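You operate a simulated robot arm through the tools that you are given. There is no shell and no other tool. Be economical: measure what you need, move in short steps, check, and stop when the job is done.

The job below is to be done with a simulated robot arm. You get a single attempt, and the scene is never put back.

JOB
Put things in order on the far end of the plank table. At the end: the brown round brush from the far end of the plank table stands where the brown pot stood; the brown pot stands where the blue tin stood; the brown long clay lump from the far end of the plank table stands where the brown round brush stood; the blue tin from the far end of the plank table stands on top of the top die; whatever was shut is shut again. Leave all else as you found it, and nothing knocked over.

It is judged by the outcome, as a careful person would: the job done as asked, and still so three seconds after it is handed in. It fails if anything else is knocked over, pushed out of place, dropped, spilled or broken.

ROBOT AND FRAMES
A 7-joint arm with a two-finger parallel gripper, fixed in place. Base frame: the origin is at the foot of the arm, x ahead of it, y to its left, z up; the work surface is at about z = 0.72. Lengths are in m, angles in degrees, forces in N, time in s.
With the tool pointing down near the work surface it reaches from about 0.28 to 0.68 m from the base axis. Its first joint turns from -66.0 to 66.0 degrees. Payload 1.57 kg.
The tool frame sits at the grasp point between the pads (the TCP): z along the fingers, y along the line on which they close. The tips reach 0.03 m beyond it. Largest opening 0.11 m; finger width 0.024, thickness 0.012; the body of the gripper, 0.048 by 0.112 m, starts 0.078 m behind the TCP.
Orientation is that of the tool frame in the base frame, as [roll, pitch, yaw] about the fixed x, y, z axes, in that order (R = Rz(yaw) Ry(pitch) Rx(roll)). With the fingers straight down and closing along the base's y, the tool's x points along the base's -x, its y along +y and its z along -z.

CONTROLS
- The arm moves only by the tool play_rows. Its argument "targets" is a list of rows, each a list of 6 numbers: the shift along the tool's x, y, z in m, then the turn, a rotation vector about the tool's x, y, z in rad. In form: [[tx, ty, tz, wx, wy, wz], ...]. A call has 1 to 12 rows; each row shifts and turns the commanded pose from where the row before left it, along the tool's axes as they then stand. "jaw" is the closure, from 0 (fully open) to 1 (shut), set as the call begins (left out, the last holds). Each row takes 0.2 s and may step no farther than 0.05 m and 8.6 degrees from the row before; otherwise, or with a gripper value out of range, the whole call is refused. Where a pose cannot be reached the arm comes as near as it can. A force on the tool above 40 N (or 10 N above the force at the start of the call, whichever is more), or a blocked arm, ends the call early, and 0.2 s more pass. The fingers move at their own pace (about 0.108 m/s each) and stop on an object; they squeeze with about 25 N. The grip force told is the motor's: it shows also when the fingers shut on nothing. Time passes only in rows, and 0.2 s behind the last, so rows that do not move let the fingers close. It gives the time, the measured TCP pose, the force on the tool (base axes), the opening and the grip force at its end, in the units of the frame above (readings bear some noise).
- Cameras (640 x 400 px; columns grow to the right, rows downward): "scene" is fixed at [0.1648, -0.399, 1.3829]; the picture's right is [0.77, -0.64, 0.00], its down [-0.48, -0.58, -0.66] and it looks along [0.42, 0.51, -0.75] (base axes); focal length 374 px, centre (320, 200). "wrist" rides on the gripper at [-0.036, 0, -0.08] in the tool frame; the picture's right is [0.00, -1.00, 0.00], its down [0.97, 0.00, -0.24] and it looks along [0.24, 0.00, 0.97] (tool axes); focal length 218 px, centre (320, 200).
- camera(camera): a new picture of that camera. No time passes.
- measure_at(camera, pixels): for up to 12 pixels [column, row] of the newest picture of that camera ("zoom" is the newest enlarged one), the place [x, y, z] in the base frame of the surface seen there, good to about 0.002 m. No time passes.
- close_up(camera, box): a new picture of the part [left, top, right, bottom] of that camera's present view, enlarged. No time passes.
- finish_job(): hands the job in; it is judged then, once.

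Work in short steps. Measure before you move; look again where a grasp or a placing could have gone wrong, and mend it. You have 80 turns and 54 pictures in all, those below and enlarged ones among them. Open the gripper and draw the arm clear of the work before you hand the job in, unless the task says otherwise; then end with one line.

The tools are called as a command line: name --pt "numbers of a row" for each row, then --argument value for the rest, lists and objects as JSON in quotes. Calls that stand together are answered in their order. play_rows: Moves the arm, as the interface text tells. Its arguments: {"type":"object","properties":{"targets":{"type":"array","items":{"type":"array","items":{"type":"number"}}},"jaw":{"type":"number"}},"required":["targets"]} The other tools are called the same way: camera (camera) takes a picture; measure_at (camera, pixels) gives the place of the surface under pixels of a picture; close_up (camera, box) takes an enlarged picture of a part of a camera's view; finish_job () hands the job in.

At the start:

```text
time: 0.0
tcp_pos: [0.4259, -0.0244, 1.0176]
tcp_rot: [180.0, 0.0, -180.0]
wrist_force: [0.2, -0.4, -0.2]
grip_width: 0.1101
grip_force: 0.1
```

scene: 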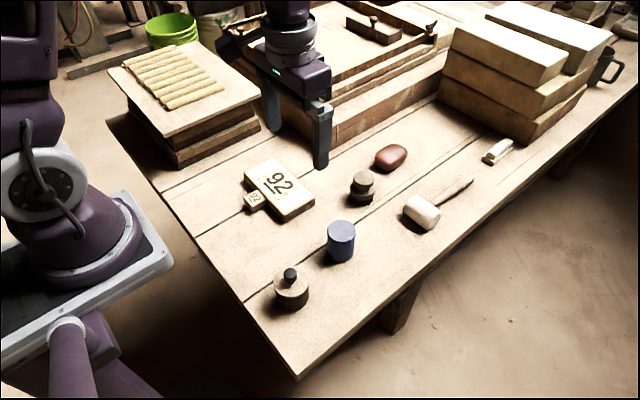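
wrist: 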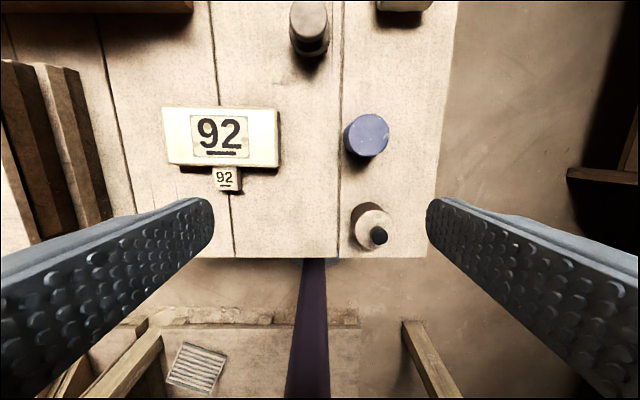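

The first pictures show several objects around pixels (290,290), (341,240), (362,187), (391,157) and (280,190). I take enlarged views to tell them apart.

close_up --camera "scene" --box '[220, 130, 460, 320]'

close_up --camera "scene" --box '[340, 0, 640, 190]'

```text
2.11 times, centred on (340, 225) of scene
```

zoom: 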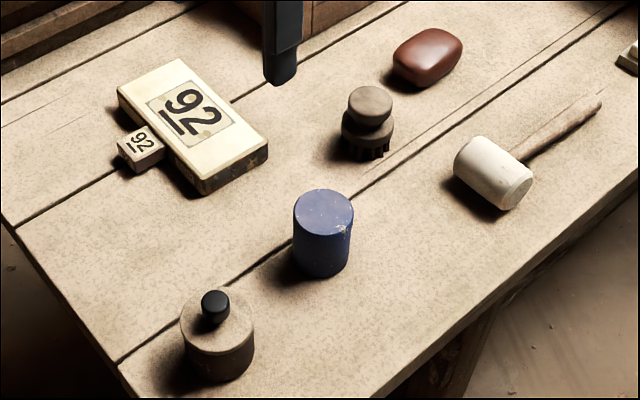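

```text
2.11 times, centred on (490, 95) of scene
```

zoom: 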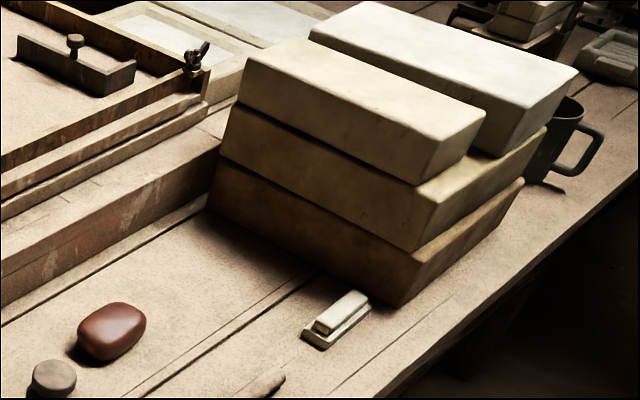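

Now I look closer at the 92 block and at the small two-tier piece, and measure.

close_up --camera "scene" --box '[235, 150, 325, 230]'

close_up --camera "scene" --box '[470, 125, 530, 175]'

measure_at --camera "scene" --pixels '[[290, 273], [283, 287], [303, 303], [341, 226], [341, 256], [363, 178], [362, 198], [391, 152], [280, 185], [252, 197], [497, 149], [489, 158]]'

measure_at --camera "wrist" --pixels '[[164, 108], [279, 108], [166, 162], [276, 166], [214, 168], [238, 188], [367, 135], [343, 135], [390, 135], [310, 18], [375, 225], [378, 236]]'

```text
5.00 times, centred on (280, 190) of scene
```

zoom: 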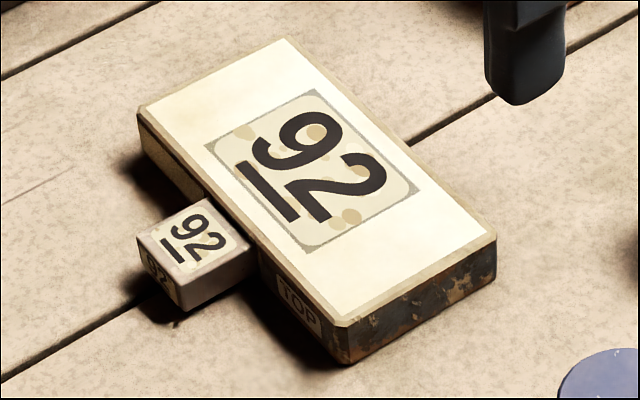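

```text
8.00 times, centred on (500, 150) of scene
```

zoom: 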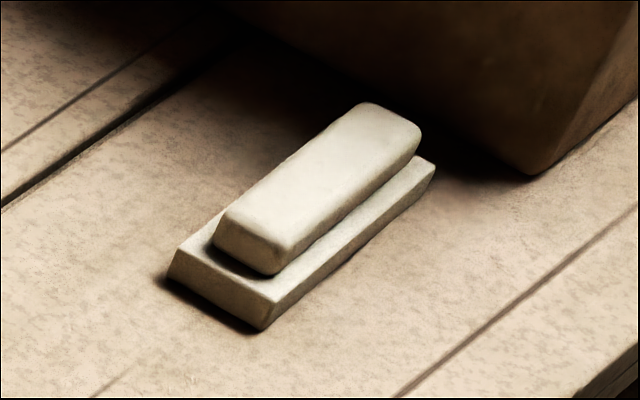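

```text
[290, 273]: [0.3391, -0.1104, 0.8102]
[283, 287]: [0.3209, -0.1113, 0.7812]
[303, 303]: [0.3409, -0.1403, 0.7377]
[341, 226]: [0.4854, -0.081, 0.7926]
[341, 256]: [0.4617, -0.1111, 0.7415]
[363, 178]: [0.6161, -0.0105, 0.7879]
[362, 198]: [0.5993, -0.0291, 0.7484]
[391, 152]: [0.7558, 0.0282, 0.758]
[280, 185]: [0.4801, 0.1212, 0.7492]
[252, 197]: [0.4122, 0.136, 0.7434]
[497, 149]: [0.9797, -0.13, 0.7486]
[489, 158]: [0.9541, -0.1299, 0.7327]
```

```text
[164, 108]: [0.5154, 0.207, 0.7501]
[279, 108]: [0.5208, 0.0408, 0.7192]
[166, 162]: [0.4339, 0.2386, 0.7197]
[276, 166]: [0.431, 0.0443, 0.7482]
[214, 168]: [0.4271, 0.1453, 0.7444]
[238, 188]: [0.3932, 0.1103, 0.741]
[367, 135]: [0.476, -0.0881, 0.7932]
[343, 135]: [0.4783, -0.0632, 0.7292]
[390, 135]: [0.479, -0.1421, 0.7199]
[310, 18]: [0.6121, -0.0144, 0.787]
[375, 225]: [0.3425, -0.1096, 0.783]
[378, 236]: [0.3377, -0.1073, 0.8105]
```

The 92 block is marked "TOP", so it is the top die, with its top at z 0.75. I begin with the blue tin near (0.476, -0.088) by moving above it.

play_rows --pt "-0.0125 -0.0159 0.036 0 0 0" --pt "-0.0125 -0.0159 0.036 0 0 0" --pt "-0.0125 -0.0159 0.036 0 0 0" --pt "-0.0125 -0.0159 0.036 0 0 0" --pt "0 0 0 0 0 0" --jaw 0

camera --camera "wrist"

```text
time: 1.2
tcp_pos: [0.4758, -0.0882, 0.8743]
tcp_rot: [179.9, -0.1, 180.0]
wrist_force: [-0.3, -0.3, 0.0]
grip_width: 0.1097
grip_force: 0.0
```

```text
47 pictures are left
```

wrist: 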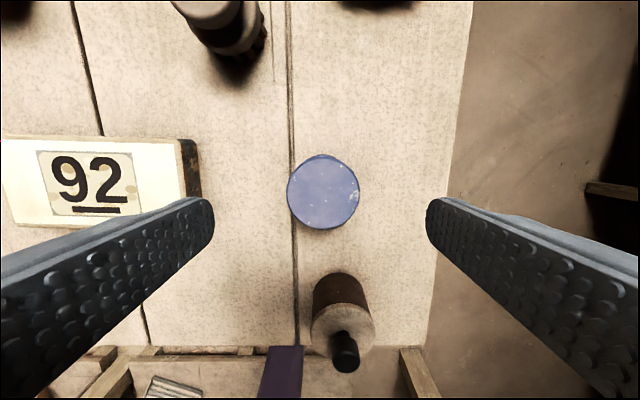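

The tin's top is centred near pixel (323,193); I measure its rim and the other objects seen here.

measure_at --camera "wrist" --pixels '[[291, 192], [355, 192], [323, 162], [323, 226], [323, 193], [343, 318], [313, 325], [373, 325], [343, 303], [345, 338]]'

```text
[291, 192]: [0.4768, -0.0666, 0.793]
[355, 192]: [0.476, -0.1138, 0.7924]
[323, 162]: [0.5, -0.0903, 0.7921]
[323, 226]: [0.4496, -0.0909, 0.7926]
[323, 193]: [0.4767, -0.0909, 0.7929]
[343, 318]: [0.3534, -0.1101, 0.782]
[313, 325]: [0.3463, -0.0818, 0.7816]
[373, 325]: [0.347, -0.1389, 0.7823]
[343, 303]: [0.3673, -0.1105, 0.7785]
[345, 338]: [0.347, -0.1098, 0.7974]
```

The tin's centre is (0.4755, -0.090) and it is about 0.05 m across. I descend and close on it.

play_rows --pt "0 -0.002 0.037 0 0 0" --pt "0 0 0.037 0 0 0" --pt "0 0 0.036 0 0 0" --pt "0 0 0 0 0 0"

play_rows --pt "0 0 0 0 0 0" --pt "0 0 0 0 0 0" --pt "0 0 0 0 0 0" --jaw 1

```text
time: 2.2
tcp_pos: [0.4756, -0.0878, 0.764]
tcp_rot: [-179.9, -0.1, 180.0]
wrist_force: [-0.2, -0.3, -0.3]
grip_width: 0.1101
grip_force: 0.0
```

```text
time: 3.0
tcp_pos: [0.4751, -0.0891, 0.7643]
tcp_rot: [180.0, -0.1, -180.0]
wrist_force: [-0.2, -0.6, -0.8]
grip_width: 0.0559
grip_force: 25.1
```

The tin is held (opening 0.056). I lift it, carry it over the die's centre at (0.473, 0.126), and look before lowering.

play_rows --pt "0 0 -0.033 0 0 0" --pt "0 0 -0.033 0 0 0" --pt "0 0 -0.033 0 0 0" --pt "0 0.043 0 0 0 0" --pt "0 0.043 0 0 0 0" --pt "0 0.043 0 0 0 0" --pt "0 0.043 0 0 0 0" --pt "0 0.043 0 0 0 0" --pt "0 0 0 0 0 0"

camera --camera "scene"

```text
time: 5.0
tcp_pos: [0.4746, 0.1259, 0.8627]
tcp_rot: [180.0, 0.1, 179.9]
wrist_force: [-0.2, 0.2, -2.4]
grip_width: 0.0557
grip_force: 25.1
```

```text
46 pictures are left
```

scene: 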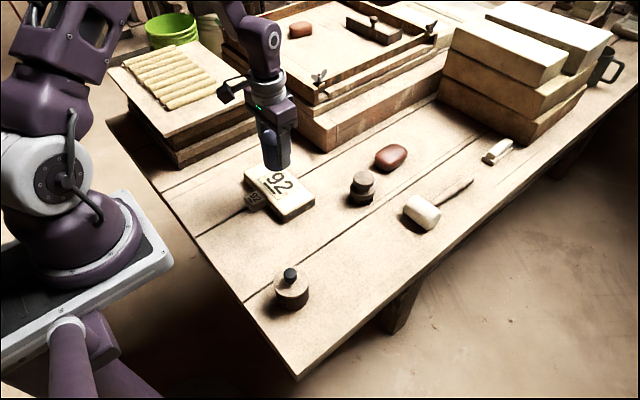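

The tin is not plainly visible at (275,160), and there is another reddish lump at (300,29). I take enlarged views of both.

close_up --camera "scene" --box '[220, 110, 340, 220]'

close_up --camera "scene" --box '[240, 0, 440, 120]'

camera --camera "wrist"

```text
3.64 times, centred on (280, 165) of scene
```

zoom: 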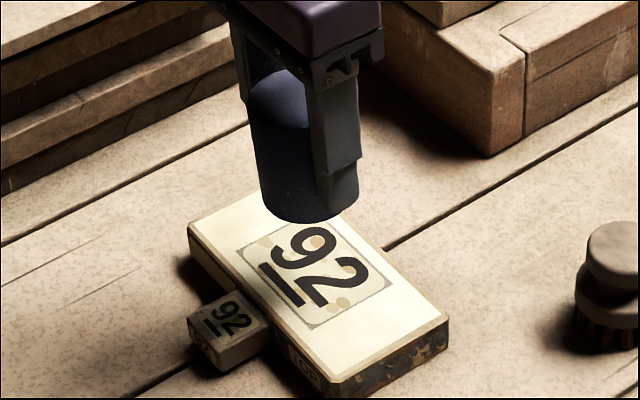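

```text
3.20 times, centred on (340, 60) of scene
```

zoom: 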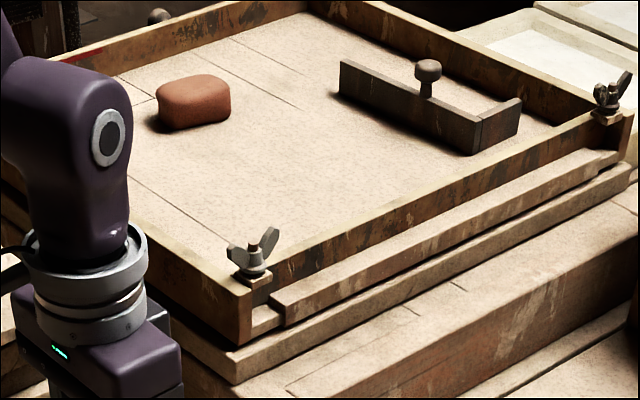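

```text
43 pictures are left
```

wrist: 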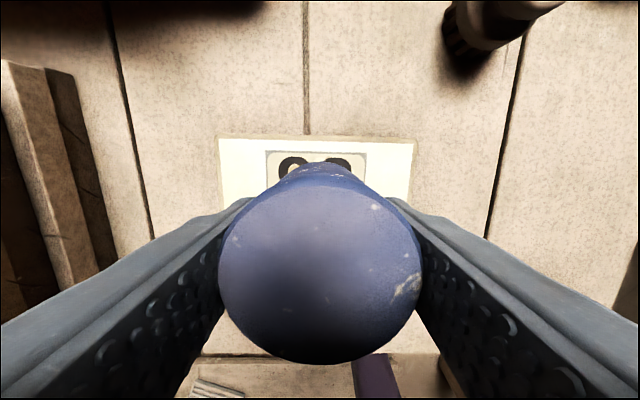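

The tin is held upright and centred over the die; the other lump is an orange one in the frame. I lower the tin to just above contact.

play_rows --pt "0 0 0.03 0 0 0" --pt "0 0 0.03 0 0 0" --pt "0 0 0.005 0 0 0" --pt "0 0 0.002 0 0 0" --pt "0 0 0 0 0 0"

```text
time: 6.2
tcp_pos: [0.4748, 0.125, 0.7949]
tcp_rot: [180.0, 0.0, -180.0]
wrist_force: [-0.4, -0.3, -1.5]
grip_width: 0.0557
grip_force: 24.6
```

The downward load is still about -1.5 N, so I go down 2 mm more in small steps until contact.

play_rows --pt "0 0 0.001 0 0 0" --pt "0 0 0.0005 0 0 0" --pt "0 0 0 0 0 0"

```text
time: 7.0
tcp_pos: [0.4744, 0.1249, 0.7952]
tcp_rot: [180.0, 0.0, -179.9]
wrist_force: [0.4, -0.2, -2.7]
grip_width: 0.0556
grip_force: 25.1
```

No contact is clear yet; another millimetre or so.

play_rows --pt "0 0 0.001 0 0 0" --pt "0 0 0.0005 0 0 0" --pt "0 0 0 0 0 0"

close_up --camera "scene" --box '[240, 140, 330, 220]'

```text
time: 7.8
tcp_pos: [0.4758, 0.1254, 0.7943]
tcp_rot: [-180.0, 0.0, 179.9]
wrist_force: [-2.8, -2.0, 14.9]
grip_width: 0.0557
grip_force: 24.7
```

```text
5.00 times, centred on (285, 180) of scene
```

zoom: 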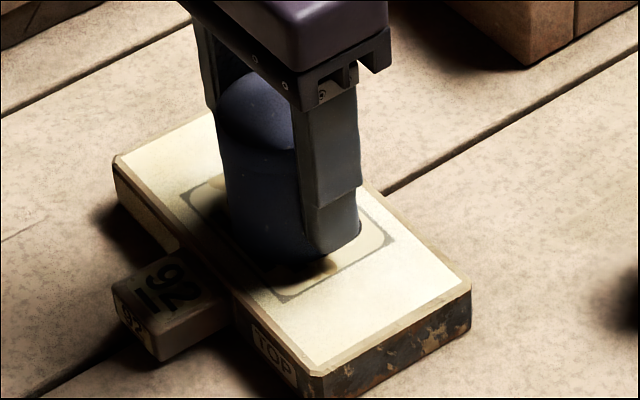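

Contact is made (15 N up). I open the jaw and rise straight up clear of the tin.

play_rows --pt "0 0 -0.0003 0 0 0" --pt "0 0 0 0 0 0" --pt "0 0 0 0 0 0" --jaw 0

play_rows --pt "0 0 -0.03 0 0 0" --pt "0 0 -0.045 0 0 0" --pt "0 0 -0.045 0 0 0" --pt "0 0 -0.02 0 0 0"

```text
time: 8.6
tcp_pos: [0.4749, 0.1259, 0.7946]
tcp_rot: [-180.0, 0.0, 180.0]
wrist_force: [-0.3, -0.6, -0.4]
grip_width: 0.1101
grip_force: 0.1
```

```text
time: 9.6
tcp_pos: [0.4734, 0.1245, 0.9335]
tcp_rot: [-180.0, -0.1, 179.9]
wrist_force: [-0.1, -0.6, 0.3]
grip_width: 0.11
grip_force: 0.1
```

The tin is let go. Now I move above the pot near (0.34, -0.11).

play_rows --pt "0.0222 -0.0392 0 0 0 0" --pt "0.0222 -0.0392 0 0 0 0" --pt "0.0222 -0.0392 0 0 0 0" --pt "0.0222 -0.0392 0 0 0 0" --pt "0.0222 -0.0392 0 0 0 0" --pt "0.0222 -0.0392 0 0 0 0" --pt "0 0 0 0 0 0"

camera --camera "wrist"

camera --camera "scene"

```text
time: 11.2
tcp_pos: [0.3415, -0.1097, 0.9332]
tcp_rot: [-180.0, 0.0, -180.0]
wrist_force: [-0.3, 0.3, 0.4]
grip_width: 0.11
grip_force: 0.1
```

```text
41 pictures are left
```

wrist: 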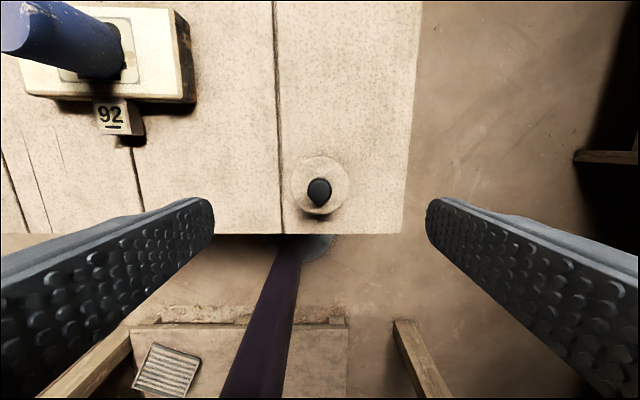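

```text
40 pictures are left
```

scene: 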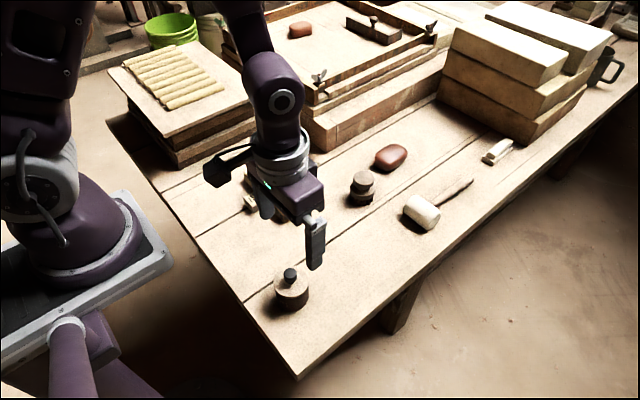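

I measure the pot's rim in the wrist picture (disk spans about columns 291–349, rows 156–215).

measure_at --camera "wrist" --pixels '[[293, 185], [347, 185], [320, 159], [320, 212], [319, 188], [300, 185], [340, 185]]'

close_up --camera "scene" --box '[260, 255, 320, 320]'

```text
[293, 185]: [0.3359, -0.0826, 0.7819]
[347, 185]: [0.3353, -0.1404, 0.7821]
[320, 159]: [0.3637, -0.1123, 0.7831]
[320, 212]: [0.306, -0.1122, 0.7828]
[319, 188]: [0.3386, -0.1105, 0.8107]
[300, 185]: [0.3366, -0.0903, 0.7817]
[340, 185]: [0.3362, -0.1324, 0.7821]
```

```text
6.15 times, centred on (290, 288) of scene
```

zoom: 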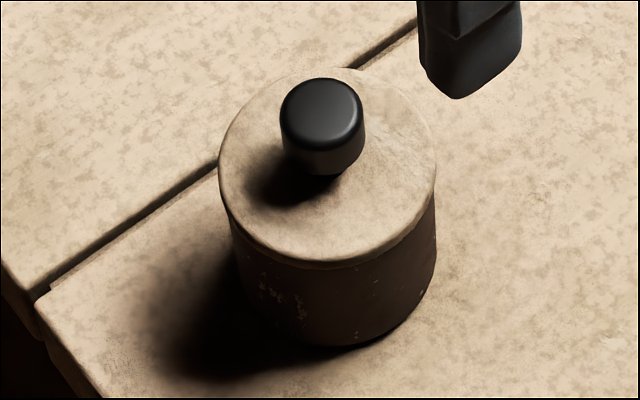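

The pot's centre is about (0.335, -0.111). I check whether its lid is wider than its body by measuring the side surface in this zoom.

measure_at --camera "zoom" --pixels '[[250, 280], [290, 300], [330, 315], [370, 310], [410, 290], [425, 260], [330, 275], [330, 262], [330, 255], [380, 255], [290, 255], [330, 335]]'

```text
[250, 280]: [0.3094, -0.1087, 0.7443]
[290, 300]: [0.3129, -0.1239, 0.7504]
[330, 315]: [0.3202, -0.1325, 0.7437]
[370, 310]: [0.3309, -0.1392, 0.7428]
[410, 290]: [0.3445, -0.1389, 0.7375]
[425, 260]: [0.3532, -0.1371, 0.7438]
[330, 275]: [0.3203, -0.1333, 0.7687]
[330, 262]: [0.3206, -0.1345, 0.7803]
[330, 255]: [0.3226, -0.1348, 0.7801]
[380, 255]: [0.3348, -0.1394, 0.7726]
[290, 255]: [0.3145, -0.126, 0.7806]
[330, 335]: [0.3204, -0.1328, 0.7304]
```

Lid and body radius are nearly equal (0.028–0.03). I descend to z about 0.757 over (0.336, -0.1115) and close.

play_rows --pt "0.0055 -0.0018 0.045 0 0 0" --pt "0 0 0.045 0 0 0" --pt "0 0 0.045 0 0 0" --pt "0 0 0.041 0 0 0" --pt "0 0 0 0 0 0"

play_rows --pt "0 0 0 0 0 0" --pt "0 0 0 0 0 0" --pt "0 0 0 0 0 0" --jaw 1

play_rows --pt "0 0 -0.004 0 0 0" --pt "0 0 -0.004 0 0 0" --pt "0 0 0 0 0 0"

close_up --camera "scene" --box '[240, 230, 330, 320]'

```text
time: 12.4
tcp_pos: [0.3352, -0.1113, 0.7564]
tcp_rot: [-180.0, 0.0, 180.0]
wrist_force: [-0.8, 0.2, 0.1]
grip_width: 0.11
grip_force: 0.0
```

```text
time: 13.2
tcp_pos: [0.3368, -0.1127, 0.7563]
tcp_rot: [179.9, 0.1, 180.0]
wrist_force: [0.5, 1.3, -1.0]
grip_width: 0.0625
grip_force: 24.6
```

```text
time: 14.0
tcp_pos: [0.3359, -0.1123, 0.7656]
tcp_rot: [179.9, -0.1, 180.0]
wrist_force: [-1.4, -2.5, -1.4]
grip_width: 0.0624
grip_force: 25.0
```

```text
4.44 times, centred on (285, 275) of scene
```

zoom: 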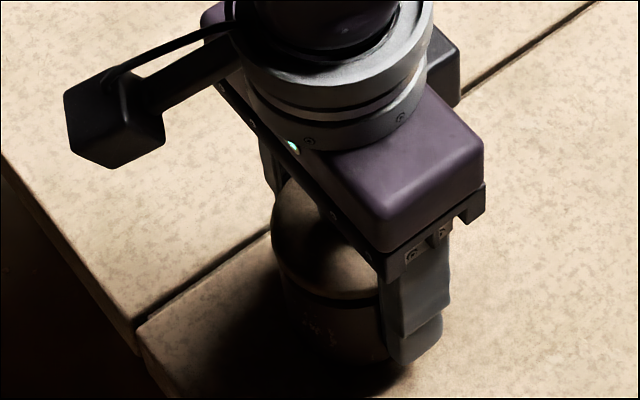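

A dark band shows under the lid at zoom (330,297); I check whether only the lid has lifted.

close_up --camera "scene" --box '[270, 262, 320, 312]'

measure_at --camera "zoom" --pixels '[[290, 150], [290, 235], [290, 255], [290, 275], [290, 300], [290, 340]]'

```text
8.00 times, centred on (295, 287) of scene
```

zoom: 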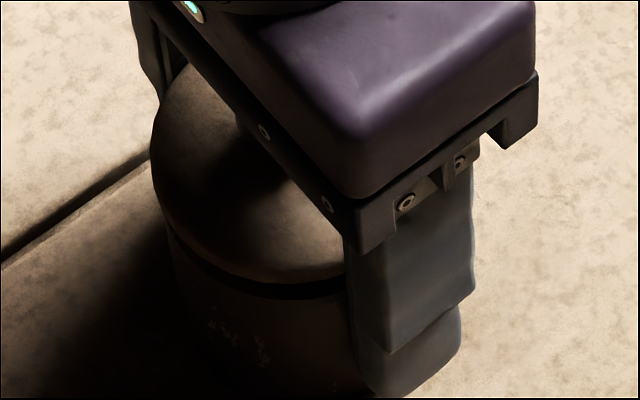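

```text
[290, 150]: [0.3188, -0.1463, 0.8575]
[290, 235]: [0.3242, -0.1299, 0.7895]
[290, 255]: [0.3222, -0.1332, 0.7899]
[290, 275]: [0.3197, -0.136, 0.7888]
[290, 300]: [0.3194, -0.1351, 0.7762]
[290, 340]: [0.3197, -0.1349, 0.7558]
```

Only the lid rose (its top now at z 0.789, while the body's speckles did not move), so the lid is loose. I set it back down and open the jaw, then rise to inspect; I will move the lid by its knob separately.

play_rows --pt "0 0 0.004 0 0 0" --pt "0 0 0.004 0 0 0" --pt "0 0 0 0 0 0"

play_rows --pt "0 0 0 0 0 0" --pt "0 0 0 0 0 0" --pt "0 0 0 0 0 0" --jaw 0

play_rows --pt "0 0 -0.035 0 0 0" --pt "0 0 -0.045 0 0 0" --pt "0 0 -0.045 0 0 0" --pt "0 0 0 0 0 0"

camera --camera "wrist"

close_up --camera "scene" --box '[260, 255, 320, 320]'

```text
time: 14.8
tcp_pos: [0.3373, -0.1118, 0.7579]
tcp_rot: [179.9, 0.0, -180.0]
wrist_force: [-0.8, -1.6, -0.4]
grip_width: 0.0626
grip_force: 25.0
```

```text
time: 15.6
tcp_pos: [0.3376, -0.1117, 0.7576]
tcp_rot: [179.9, -0.1, 180.0]
wrist_force: [0.2, 0.4, 0.0]
grip_width: 0.11
grip_force: 0.0
```

```text
time: 16.6
tcp_pos: [0.3356, -0.1108, 0.8828]
tcp_rot: [180.0, 0.0, 180.0]
wrist_force: [0.1, 0.7, 0.0]
grip_width: 0.1097
grip_force: 0.1
```

```text
36 pictures are left
```

wrist: 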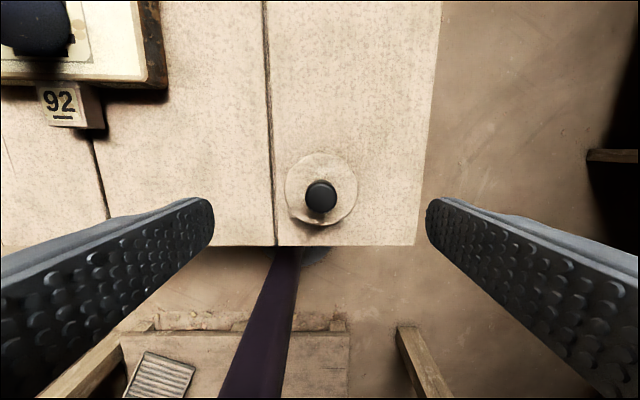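

```text
6.15 times, centred on (290, 288) of scene
```

zoom: 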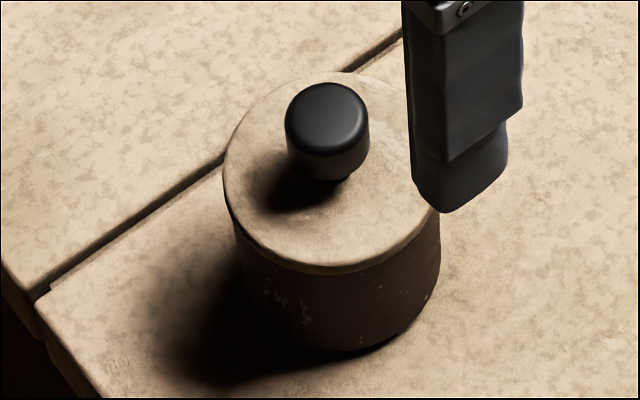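

The lid sits back as before. I measure the knob and rim in the wrist picture (knob near (320,196)).

measure_at --camera "wrist" --pixels '[[306, 194], [334, 194], [320, 183], [320, 209], [320, 195], [287, 190], [355, 190], [321, 156], [321, 223], [150, 225], [230, 150], [200, 200]]'

measure_at --camera "zoom" --pixels '[[327, 100], [325, 145], [320, 170], [330, 240], [330, 268], [330, 275], [330, 285]]'

```text
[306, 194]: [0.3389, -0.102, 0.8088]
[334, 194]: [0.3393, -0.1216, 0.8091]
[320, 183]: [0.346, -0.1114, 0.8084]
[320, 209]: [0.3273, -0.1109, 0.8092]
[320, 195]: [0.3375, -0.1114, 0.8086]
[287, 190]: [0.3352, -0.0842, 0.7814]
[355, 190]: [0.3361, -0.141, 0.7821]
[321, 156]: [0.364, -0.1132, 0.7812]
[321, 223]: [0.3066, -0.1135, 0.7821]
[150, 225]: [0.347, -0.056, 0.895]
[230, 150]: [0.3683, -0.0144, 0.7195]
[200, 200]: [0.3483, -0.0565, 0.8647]
```

```text
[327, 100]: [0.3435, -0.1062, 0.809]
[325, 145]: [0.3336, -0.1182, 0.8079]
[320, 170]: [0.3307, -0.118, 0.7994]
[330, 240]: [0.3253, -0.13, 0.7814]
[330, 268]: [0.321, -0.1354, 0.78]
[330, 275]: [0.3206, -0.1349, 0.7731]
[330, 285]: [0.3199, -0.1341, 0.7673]
```

The knob is about 0.022 m wide, centred at (0.336, -0.1115), top z 0.81. I descend to z 0.817, close on it, and lift the lid.

play_rows --pt "0 0 0.035 0 0 0" --pt "0 0 0.031 0 0 0" --pt "0 0 0 0 0 0"

play_rows --pt "0 0 0 0 0 0" --pt "0 0 0 0 0 0" --pt "0 0 0 0 0 0" --pt "0 0 0 0 0 0" --jaw 1

play_rows --pt "0 0 -0.01 0 0 0" --pt "0 0 -0.02 0 0 0" --pt "0 0 -0.02 0 0 0" --pt "0 0 0 0 0 0"

close_up --camera "scene" --box '[240, 220, 330, 320]'

```text
time: 17.4
tcp_pos: [0.3368, -0.1115, 0.8167]
tcp_rot: [179.9, 0.0, -180.0]
wrist_force: [-0.3, -0.2, -0.3]
grip_width: 0.11
grip_force: 0.1
```

```text
time: 18.4
tcp_pos: [0.3358, -0.1109, 0.8176]
tcp_rot: [-179.9, 0.0, -179.9]
wrist_force: [-0.6, -4.2, 6.5]
grip_width: 0.0222
grip_force: 24.7
```

```text
time: 19.4
tcp_pos: [0.3359, -0.1121, 0.8675]
tcp_rot: [179.9, 0.0, 179.9]
wrist_force: [-0.7, 0.2, -0.4]
grip_width: 0.0226
grip_force: 25.0
```

```text
4.00 times, centred on (285, 270) of scene
```

zoom: 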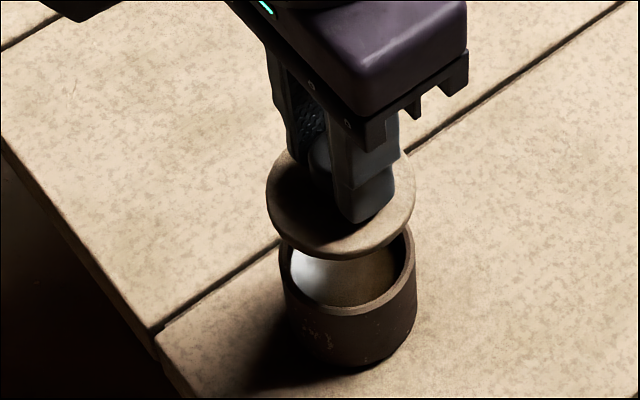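

The lid is held by its knob and the pot stays. I carry the lid to the free spot near (0.38, 0.03) and lower it.

play_rows --pt "0 0 -0.01 0 0 0" --pt "-0.011 0.0355 0 0 0 0" --pt "-0.011 0.0355 0 0 0 0" --pt "-0.011 0.0355 0 0 0 0" --pt "-0.011 0.0355 0 0 0 0" --pt "0 0 0.04 0 0 0" --pt "0 0 0.04 0 0 0" --pt "0 0 0.025 0 0 0" --pt "0 0 0 0 0 0"

close_up --camera "scene" --box '[210, 170, 330, 310]'

```text
time: 21.4
tcp_pos: [0.3816, 0.0301, 0.7715]
tcp_rot: [-180.0, 0.0, -180.0]
wrist_force: [1.3, 0.4, -0.3]
grip_width: 0.0226
grip_force: 24.5
```

```text
2.86 times, centred on (270, 240) of scene
```

zoom: 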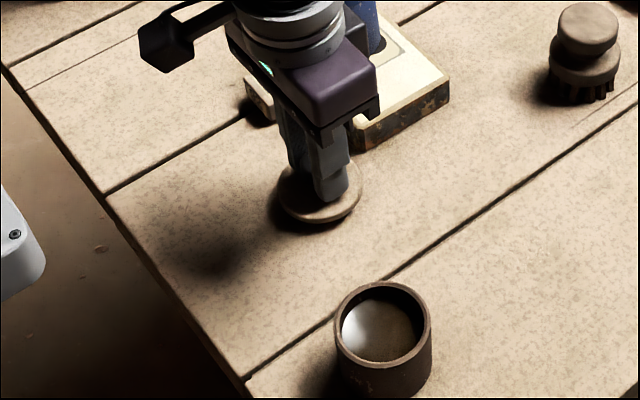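

The lid is near the table; I lower it in small steps to contact.

play_rows --pt "0 0 0.002 0 0 0" --pt "0 0 0.002 0 0 0" --pt "0 0 0 0 0 0"

play_rows --pt "0 0 0.002 0 0 0" --pt "0 0 0 0 0 0"

play_rows --pt "0 0 0.0015 0 0 0" --pt "0 0 0 0 0 0"

```text
time: 22.2
tcp_pos: [0.3825, 0.0302, 0.7677]
tcp_rot: [-180.0, 0.0, -180.0]
wrist_force: [-0.2, 0.9, 0.1]
grip_width: 0.0227
grip_force: 24.4
```

```text
time: 22.8
tcp_pos: [0.381, 0.0301, 0.7661]
tcp_rot: [-180.0, 0.0, -179.9]
wrist_force: [0.1, -0.2, 0.5]
grip_width: 0.0226
grip_force: 25.0
```

```text
time: 23.4
tcp_pos: [0.3806, 0.0304, 0.764]
tcp_rot: [-179.9, -0.1, -180.0]
wrist_force: [0.2, -0.6, 3.0]
grip_width: 0.0226
grip_force: 24.8
```

Contact (3 N). I release the lid and go above the open pot.

play_rows --pt "0 0 0 0 0 0" --pt "0 0 0 0 0 0" --pt "0 0 0 0 0 0" --jaw 0

play_rows --pt "0 0 -0.04 0 0 0" --pt "0 0 -0.04 0 0 0" --pt "0 0 -0.04 0 0 0" --pt "0.011 -0.0355 0 0 0 0" --pt "0.011 -0.0355 0 0 0 0" --pt "0.011 -0.0355 0 0 0 0" --pt "0.011 -0.0355 0 0 0 0" --pt "0 0 0 0 0 0"

camera --camera "wrist"

```text
time: 24.2
tcp_pos: [0.3819, 0.0302, 0.7645]
tcp_rot: [179.9, 0.0, -180.0]
wrist_force: [-0.2, -0.6, -1.1]
grip_width: 0.11
grip_force: 0.1
```

```text
time: 26.0
tcp_pos: [0.3366, -0.1129, 0.8844]
tcp_rot: [180.0, 0.0, -180.0]
wrist_force: [-0.4, -0.6, -0.6]
grip_width: 0.1097
grip_force: 0.1
```

```text
32 pictures are left
```

wrist: 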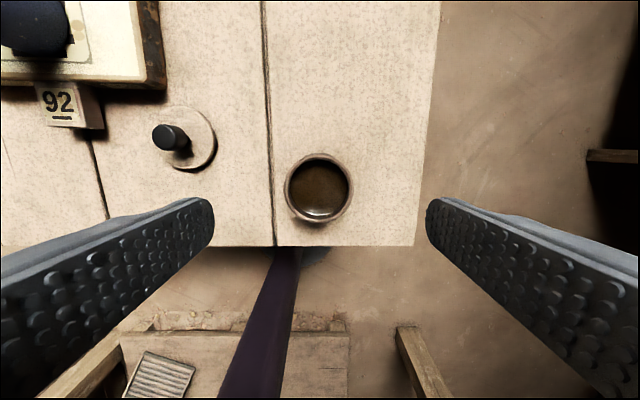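

The pot holds liquid (shine at (318,212)), so it must be carried level and gently. I measure its rim.

measure_at --camera "wrist" --pixels '[[286, 188], [351, 188], [319, 156], [319, 221], [318, 185], [318, 212], [290, 188], [347, 188], [175, 138], [191, 112], [191, 166], [168, 137]]'

```text
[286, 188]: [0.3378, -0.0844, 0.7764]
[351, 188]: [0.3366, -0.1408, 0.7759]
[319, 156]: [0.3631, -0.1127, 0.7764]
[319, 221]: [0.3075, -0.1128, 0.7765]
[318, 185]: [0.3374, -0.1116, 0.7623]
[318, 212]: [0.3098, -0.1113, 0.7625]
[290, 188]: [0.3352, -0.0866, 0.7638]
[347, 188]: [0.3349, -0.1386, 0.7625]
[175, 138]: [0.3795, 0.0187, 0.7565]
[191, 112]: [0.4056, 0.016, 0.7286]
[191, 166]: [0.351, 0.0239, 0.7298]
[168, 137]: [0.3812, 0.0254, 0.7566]
```

Liquid is at z 0.7625, rim at 0.776; the pot's centre is (0.3355, -0.1126). I descend and grip the body.

play_rows --pt "0.001 0 0.045 0 0 0" --pt "0 0 0.045 0 0 0" --pt "0 0 0.036 0 0 0" --pt "0 0 0 0 0 0"

play_rows --pt "0 0 0 0 0 0" --pt "0 0 0 0 0 0" --pt "0 0 0 0 0 0" --jaw 1

play_rows --pt "0 0 -0.003 0 0 0" --pt "0 0 -0.006 0 0 0" --pt "0 0 -0.006 0 0 0" --pt "0 0 -0.006 0 0 0" --pt "0 0 -0.003 0 0 0" --pt "0 0 0 0 0 0"

close_up --camera "scene" --box '[230, 210, 350, 320]'

```text
time: 27.0
tcp_pos: [0.3365, -0.1121, 0.7581]
tcp_rot: [-180.0, 0.1, 180.0]
wrist_force: [-0.3, -0.2, 0.4]
grip_width: 0.1099
grip_force: 0.0
```

```text
time: 27.8
tcp_pos: [0.3358, -0.1133, 0.7586]
tcp_rot: [-180.0, 0.0, -179.9]
wrist_force: [-0.8, 0.9, 0.1]
grip_width: 0.0618
grip_force: 24.5
```

```text
time: 29.2
tcp_pos: [0.336, -0.1122, 0.7816]
tcp_rot: [-180.0, 0.0, 180.0]
wrist_force: [0.6, 0.0, -6.3]
grip_width: 0.0619
grip_force: 25.2
```

```text
3.64 times, centred on (290, 265) of scene
```

zoom: 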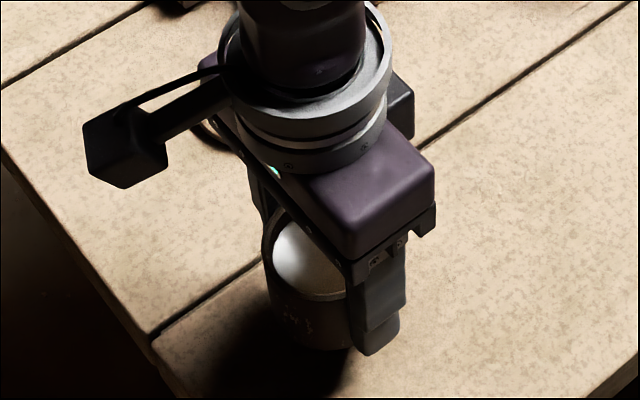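

The pot is lifted (about 6 N). I carry it slowly to the tin's old place (0.4755, -0.090), easing in and out.

play_rows --pt "-0.004 0.0006 0 0 0 0" --pt "-0.008 0.0013 0 0 0 0" --pt "-0.012 0.0019 0 0 0 0" --pt "-0.016 0.0025 0 0 0 0" --pt "-0.016 0.0025 0 0 0 0" --pt "-0.016 0.0025 0 0 0 0" --pt "-0.016 0.0025 0 0 0 0" --pt "-0.016 0.0025 0 0 0 0" --pt "-0.0155 0.0024 0 0 0 0" --pt "-0.012 0.0019 0 0 0 0" --pt "-0.008 0.0014 0 0 0 0" --pt "0 0 0 0 0 0"

play_rows --pt "0 0 0.003 0 0 0" --pt "0 0 0.006 0 0 0" --pt "0 0 0.006 0 0 0" --pt "0 0 0.004 0 0 0" --pt "0 0 0.002 0 0 0" --pt "0 0 0 0 0 0"

camera --camera "scene"

```text
time: 31.8
tcp_pos: [0.4756, -0.0893, 0.7811]
tcp_rot: [179.9, 0.0, -180.0]
wrist_force: [0.1, -0.2, -4.9]
grip_width: 0.0616
grip_force: 24.8
```

```text
time: 33.2
tcp_pos: [0.4765, -0.0901, 0.7607]
tcp_rot: [-180.0, 0.0, 180.0]
wrist_force: [0.1, -0.2, -5.6]
grip_width: 0.0618
grip_force: 25.4
```

```text
30 pictures are left
```

scene: 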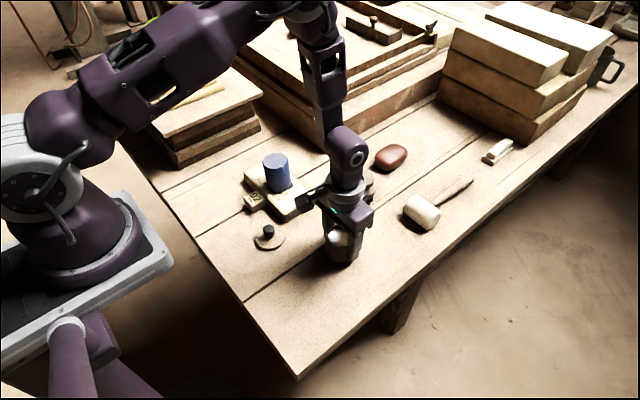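

The load is still -5.6 N; the pot hangs about 2 mm over the table. I lower in 1 mm steps.

play_rows --pt "0 0 0.001 0 0 0" --pt "0 0 0.001 0 0 0" --pt "0 0 0 0 0 0"

play_rows --pt "0 0 0.001 0 0 0" --pt "0 0 0 0 0 0"

```text
time: 34.0
tcp_pos: [0.4758, -0.0897, 0.759]
tcp_rot: [-179.9, 0.1, 180.0]
wrist_force: [0.3, 2.5, 16.3]
grip_width: 0.0619
grip_force: 25.1
```

```text
time: 34.6
tcp_pos: [0.4759, -0.0895, 0.7582]
tcp_rot: [-180.0, 0.1, 180.0]
wrist_force: [3.1, 2.7, 11.2]
grip_width: 0.0619
grip_force: 25.0
```

The pot is down. I release it, rise, and go over the lid.

play_rows --pt "0 0 -0.001 0 0 0" --pt "0 0 0 0 0 0" --pt "0 0 0 0 0 0" --jaw 0

play_rows --pt "0 0 -0.03 0 0 0" --pt "0 0 -0.045 0 0 0" --pt "0 0 -0.035 0 0 0" --pt "0.0235 0.03 0 0 0 0" --pt "0.0235 0.03 0 0 0 0" --pt "0.0235 0.03 0 0 0 0" --pt "0.0235 0.03 0 0 0 0" --pt "0 0 0 0 0 0"

camera --camera "wrist"

```text
time: 35.4
tcp_pos: [0.4748, -0.09, 0.7592]
tcp_rot: [180.0, -0.1, -179.9]
wrist_force: [-0.3, 0.2, 0.0]
grip_width: 0.11
grip_force: 0.0
```

```text
time: 37.2
tcp_pos: [0.3804, 0.0295, 0.8685]
tcp_rot: [180.0, 0.0, 180.0]
wrist_force: [0.7, -0.9, 0.4]
grip_width: 0.1098
grip_force: 0.0
```

```text
29 pictures are left
```

wrist: 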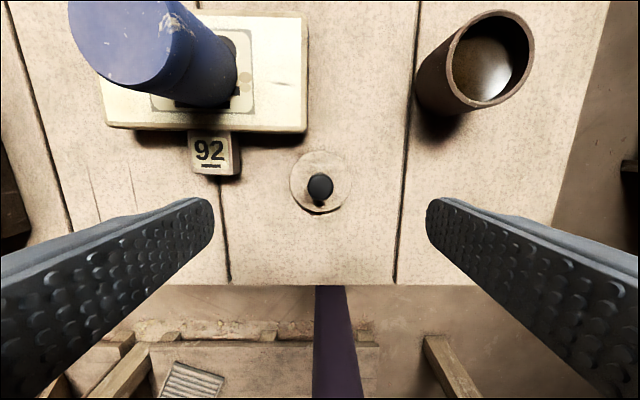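

The lid stands at (320,187); I measure its knob and rim, and the pot's rim at its new place.

measure_at --camera "wrist" --pixels '[[320, 187], [311, 187], [330, 187], [292, 181], [349, 181], [320, 153], [320, 211], [449, 62], [531, 50], [505, 14], [462, 101]]'

```text
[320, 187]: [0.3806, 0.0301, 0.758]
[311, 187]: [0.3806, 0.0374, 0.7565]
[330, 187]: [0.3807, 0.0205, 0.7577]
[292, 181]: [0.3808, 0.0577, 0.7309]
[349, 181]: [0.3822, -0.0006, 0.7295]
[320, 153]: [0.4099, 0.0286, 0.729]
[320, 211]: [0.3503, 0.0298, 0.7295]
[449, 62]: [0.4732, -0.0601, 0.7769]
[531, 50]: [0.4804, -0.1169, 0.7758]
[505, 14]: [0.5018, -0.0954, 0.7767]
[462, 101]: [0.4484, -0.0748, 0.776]
```

The lid's centre is (0.381, 0.029). I descend to z 0.764, grip the knob, and lift.

play_rows --pt "0 0 0.04 0 0 0" --pt "0 0 0.04 0 0 0" --pt "0 0 0.0245 0 0 0" --pt "0 0 0 0 0 0"

play_rows --pt "0 0 0 0 0 0" --pt "0 0 0 0 0 0" --pt "0 0 0 0 0 0" --pt "0 0 0 0 0 0" --jaw 1

play_rows --pt "0 0 -0.03 0 0 0" --pt "0 0 -0.045 0 0 0" --pt "0 0 -0.04 0 0 0" --pt "-0.0236 -0.0298 0 0 0 0" --pt "-0.0236 -0.0298 0 0 0 0" --pt "-0.0236 -0.0298 0 0 0 0" --pt "-0.0236 -0.0298 0 0 0 0" --pt "0 0 0 0 0 0"

camera --camera "wrist"

close_up --camera "scene" --box '[300, 180, 400, 280]'

```text
time: 38.2
tcp_pos: [0.3817, 0.0288, 0.7646]
tcp_rot: [-180.0, 0.0, -180.0]
wrist_force: [-0.4, 0.6, -0.6]
grip_width: 0.1098
grip_force: 0.0
```

```text
time: 39.2
tcp_pos: [0.3824, 0.03, 0.7656]
tcp_rot: [-179.9, -0.1, -179.9]
wrist_force: [0.3, -0.4, -0.4]
grip_width: 0.0226
grip_force: 25.2
```

```text
time: 41.0
tcp_pos: [0.4772, -0.0909, 0.8791]
tcp_rot: [180.0, 0.0, -180.0]
wrist_force: [0.1, 0.1, -0.5]
grip_width: 0.0224
grip_force: 24.7
```

```text
28 pictures are left
```

wrist: 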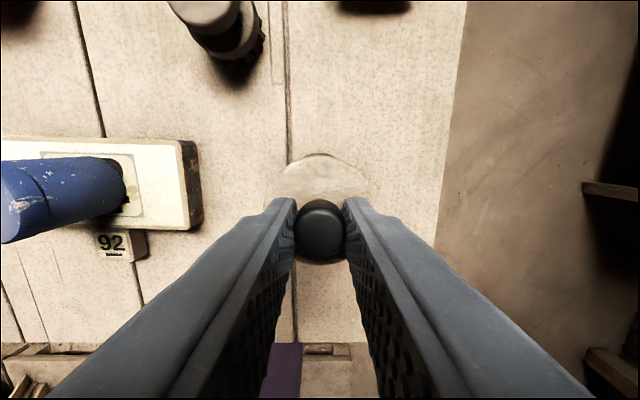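

```text
4.00 times, centred on (350, 230) of scene
```

zoom: 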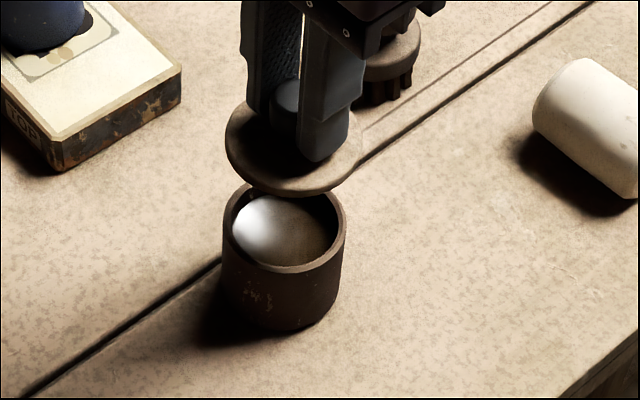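

I measure the pot's rim and the lid's edge in this zoom to align them.

measure_at --camera "zoom" --pixels '[[227, 210], [240, 247], [260, 263], [285, 269], [315, 263], [335, 245], [341, 215], [230, 150], [250, 178], [290, 190], [330, 182], [356, 158]]'

```text
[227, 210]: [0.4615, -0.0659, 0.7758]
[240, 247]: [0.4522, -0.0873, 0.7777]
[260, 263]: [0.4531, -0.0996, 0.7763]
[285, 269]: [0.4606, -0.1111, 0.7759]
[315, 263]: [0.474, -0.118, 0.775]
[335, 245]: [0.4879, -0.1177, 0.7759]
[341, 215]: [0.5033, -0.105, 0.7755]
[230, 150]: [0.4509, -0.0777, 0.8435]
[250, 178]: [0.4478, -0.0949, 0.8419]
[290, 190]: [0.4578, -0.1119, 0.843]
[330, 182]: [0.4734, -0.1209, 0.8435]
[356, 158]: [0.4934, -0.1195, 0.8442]
```

Lid and pot are aligned within about 1 mm. I lower the lid to just above the rim and look again.

play_rows --pt "0 0 0.025 0 0 0" --pt "0 0 0.02 0 0 0" --pt "0 0 0.008 0 0 0" --pt "0 0 0 0 0 0" --pt "0 0 0 0 0 0"

close_up --camera "scene" --box '[315, 205, 375, 265]'

```text
time: 42.2
tcp_pos: [0.476, -0.0892, 0.826]
tcp_rot: [-180.0, 0.0, -179.9]
wrist_force: [0.1, -0.7, 0.1]
grip_width: 0.0225
grip_force: 24.9
```

```text
6.67 times, centred on (345, 235) of scene
```

zoom: 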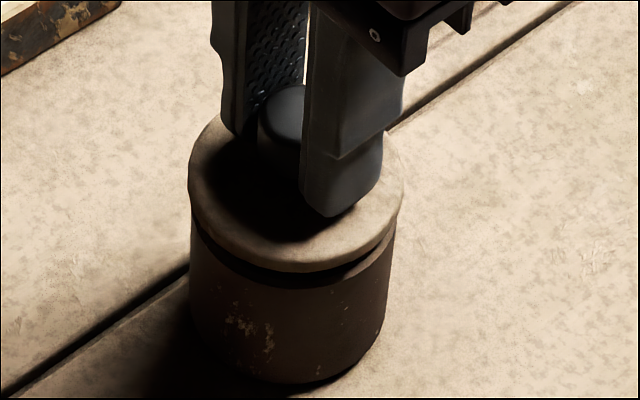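

Lid and body look concentric (columns 296 vs 291, as perspective predicts). I lower slowly onto the pot.

play_rows --pt "0 0 0.002 0 0 0" --pt "0 0 0.002 0 0 0" --pt "0 0 0 0 0 0"

play_rows --pt "0 0 0.002 0 0 0" --pt "0 0 0 0 0 0"

play_rows --pt "0 0 0.0015 0 0 0" --pt "0 0 0 0 0 0"

close_up --camera "scene" --box '[315, 205, 375, 265]'

```text
time: 43.0
tcp_pos: [0.4743, -0.0891, 0.8237]
tcp_rot: [-180.0, -0.1, -179.9]
wrist_force: [0.8, 0.8, -0.1]
grip_width: 0.0221
grip_force: 25.4
```

```text
time: 43.6
tcp_pos: [0.476, -0.0896, 0.8204]
tcp_rot: [179.9, 0.0, 180.0]
wrist_force: [-0.1, 0.0, -0.1]
grip_width: 0.0224
grip_force: 24.2
```

```text
time: 44.2
tcp_pos: [0.4757, -0.0885, 0.8207]
tcp_rot: [179.9, -0.1, 179.9]
wrist_force: [0.4, 0.1, 0.2]
grip_width: 0.0224
grip_force: 25.0
```

```text
6.67 times, centred on (345, 235) of scene
```

zoom: 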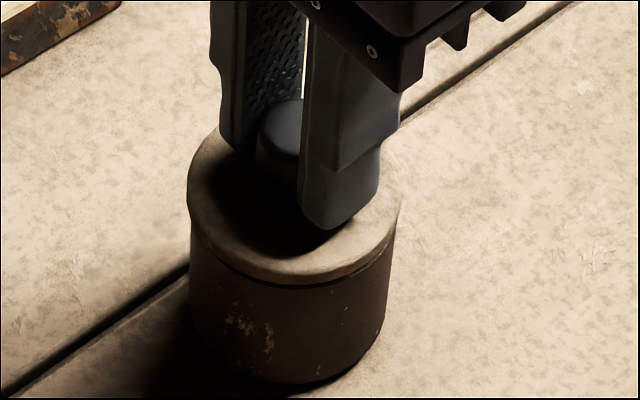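

A thin gap is left (about 1–2 mm) with no contact force; I lower a little more.

play_rows --pt "0 0 0.0015 0 0 0" --pt "0 0 0 0 0 0"

play_rows --pt "0 0 0.001 0 0 0" --pt "0 0 0 0 0 0"

```text
time: 44.8
tcp_pos: [0.4763, -0.0892, 0.8191]
tcp_rot: [-180.0, 0.0, 179.9]
wrist_force: [0.0, -0.8, -0.2]
grip_width: 0.0228
grip_force: 25.2
```

```text
time: 45.4
tcp_pos: [0.4754, -0.0886, 0.8174]
tcp_rot: [180.0, -0.1, -180.0]
wrist_force: [0.5, 0.4, -0.2]
grip_width: 0.0222
grip_force: 25.1
```

Still no contact force; one more millimetre and a look.

play_rows --pt "0 0 0.001 0 0 0" --pt "0 0 0 0 0 0"

close_up --camera "scene" --box '[315, 205, 375, 265]'

```text
time: 46.0
tcp_pos: [0.4769, -0.09, 0.8164]
tcp_rot: [-179.9, 0.1, 180.0]
wrist_force: [-5.3, -7.9, 26.7]
grip_width: 0.0227
grip_force: 24.7
```

```text
6.67 times, centred on (345, 235) of scene
```

zoom: 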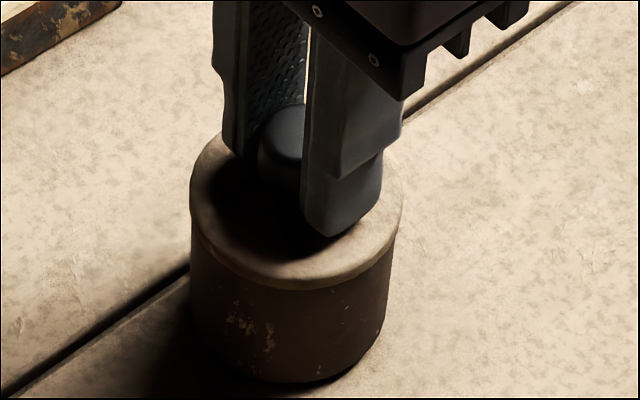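

The lid is seated with contact force. I ease off, release and rise, then move above the brush near (0.609, -0.02).

play_rows --pt "0 0 -0.0008 0 0 0" --pt "0 0 0 0 0 0"

play_rows --pt "0 0 0 0 0 0" --pt "0 0 0 0 0 0" --pt "0 0 0 0 0 0" --jaw 0

play_rows --pt "0 0 -0.035 0 0 0" --pt "0 0 -0.035 0 0 0" --pt "-0.033 0.017 0 0 0 0" --pt "-0.033 0.017 0 0 0 0" --pt "-0.033 0.017 0 0 0 0" --pt "-0.033 0.017 0 0 0 0" --pt "0 0 0 0 0 0"

camera --camera "wrist"

camera --camera "scene"

```text
time: 46.6
tcp_pos: [0.4768, -0.0886, 0.8156]
tcp_rot: [179.9, 0.0, -180.0]
wrist_force: [1.2, -5.4, 6.0]
grip_width: 0.0225
grip_force: 24.9
```

```text
time: 47.4
tcp_pos: [0.4766, -0.088, 0.8163]
tcp_rot: [-180.0, 0.0, 180.0]
wrist_force: [-0.3, -0.1, 0.0]
grip_width: 0.11
grip_force: 0.1
```

```text
time: 49.0
tcp_pos: [0.6083, -0.0208, 0.8861]
tcp_rot: [-179.9, 0.0, -180.0]
wrist_force: [-0.7, -0.7, -0.2]
grip_width: 0.1099
grip_force: 0.1
```

```text
23 pictures are left
```

wrist: 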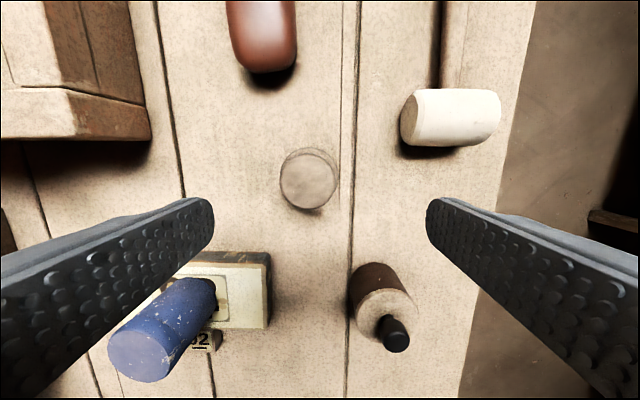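

```text
22 pictures are left
```

scene: 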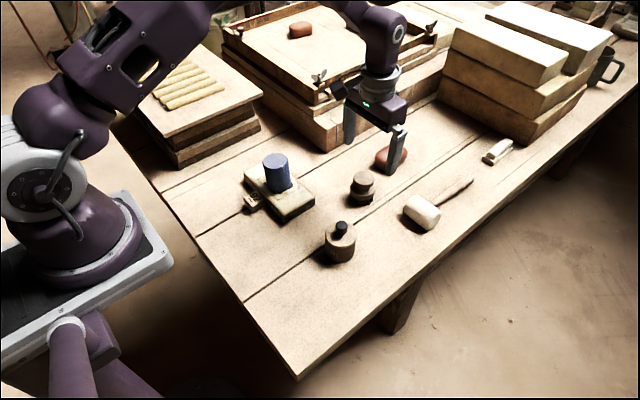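

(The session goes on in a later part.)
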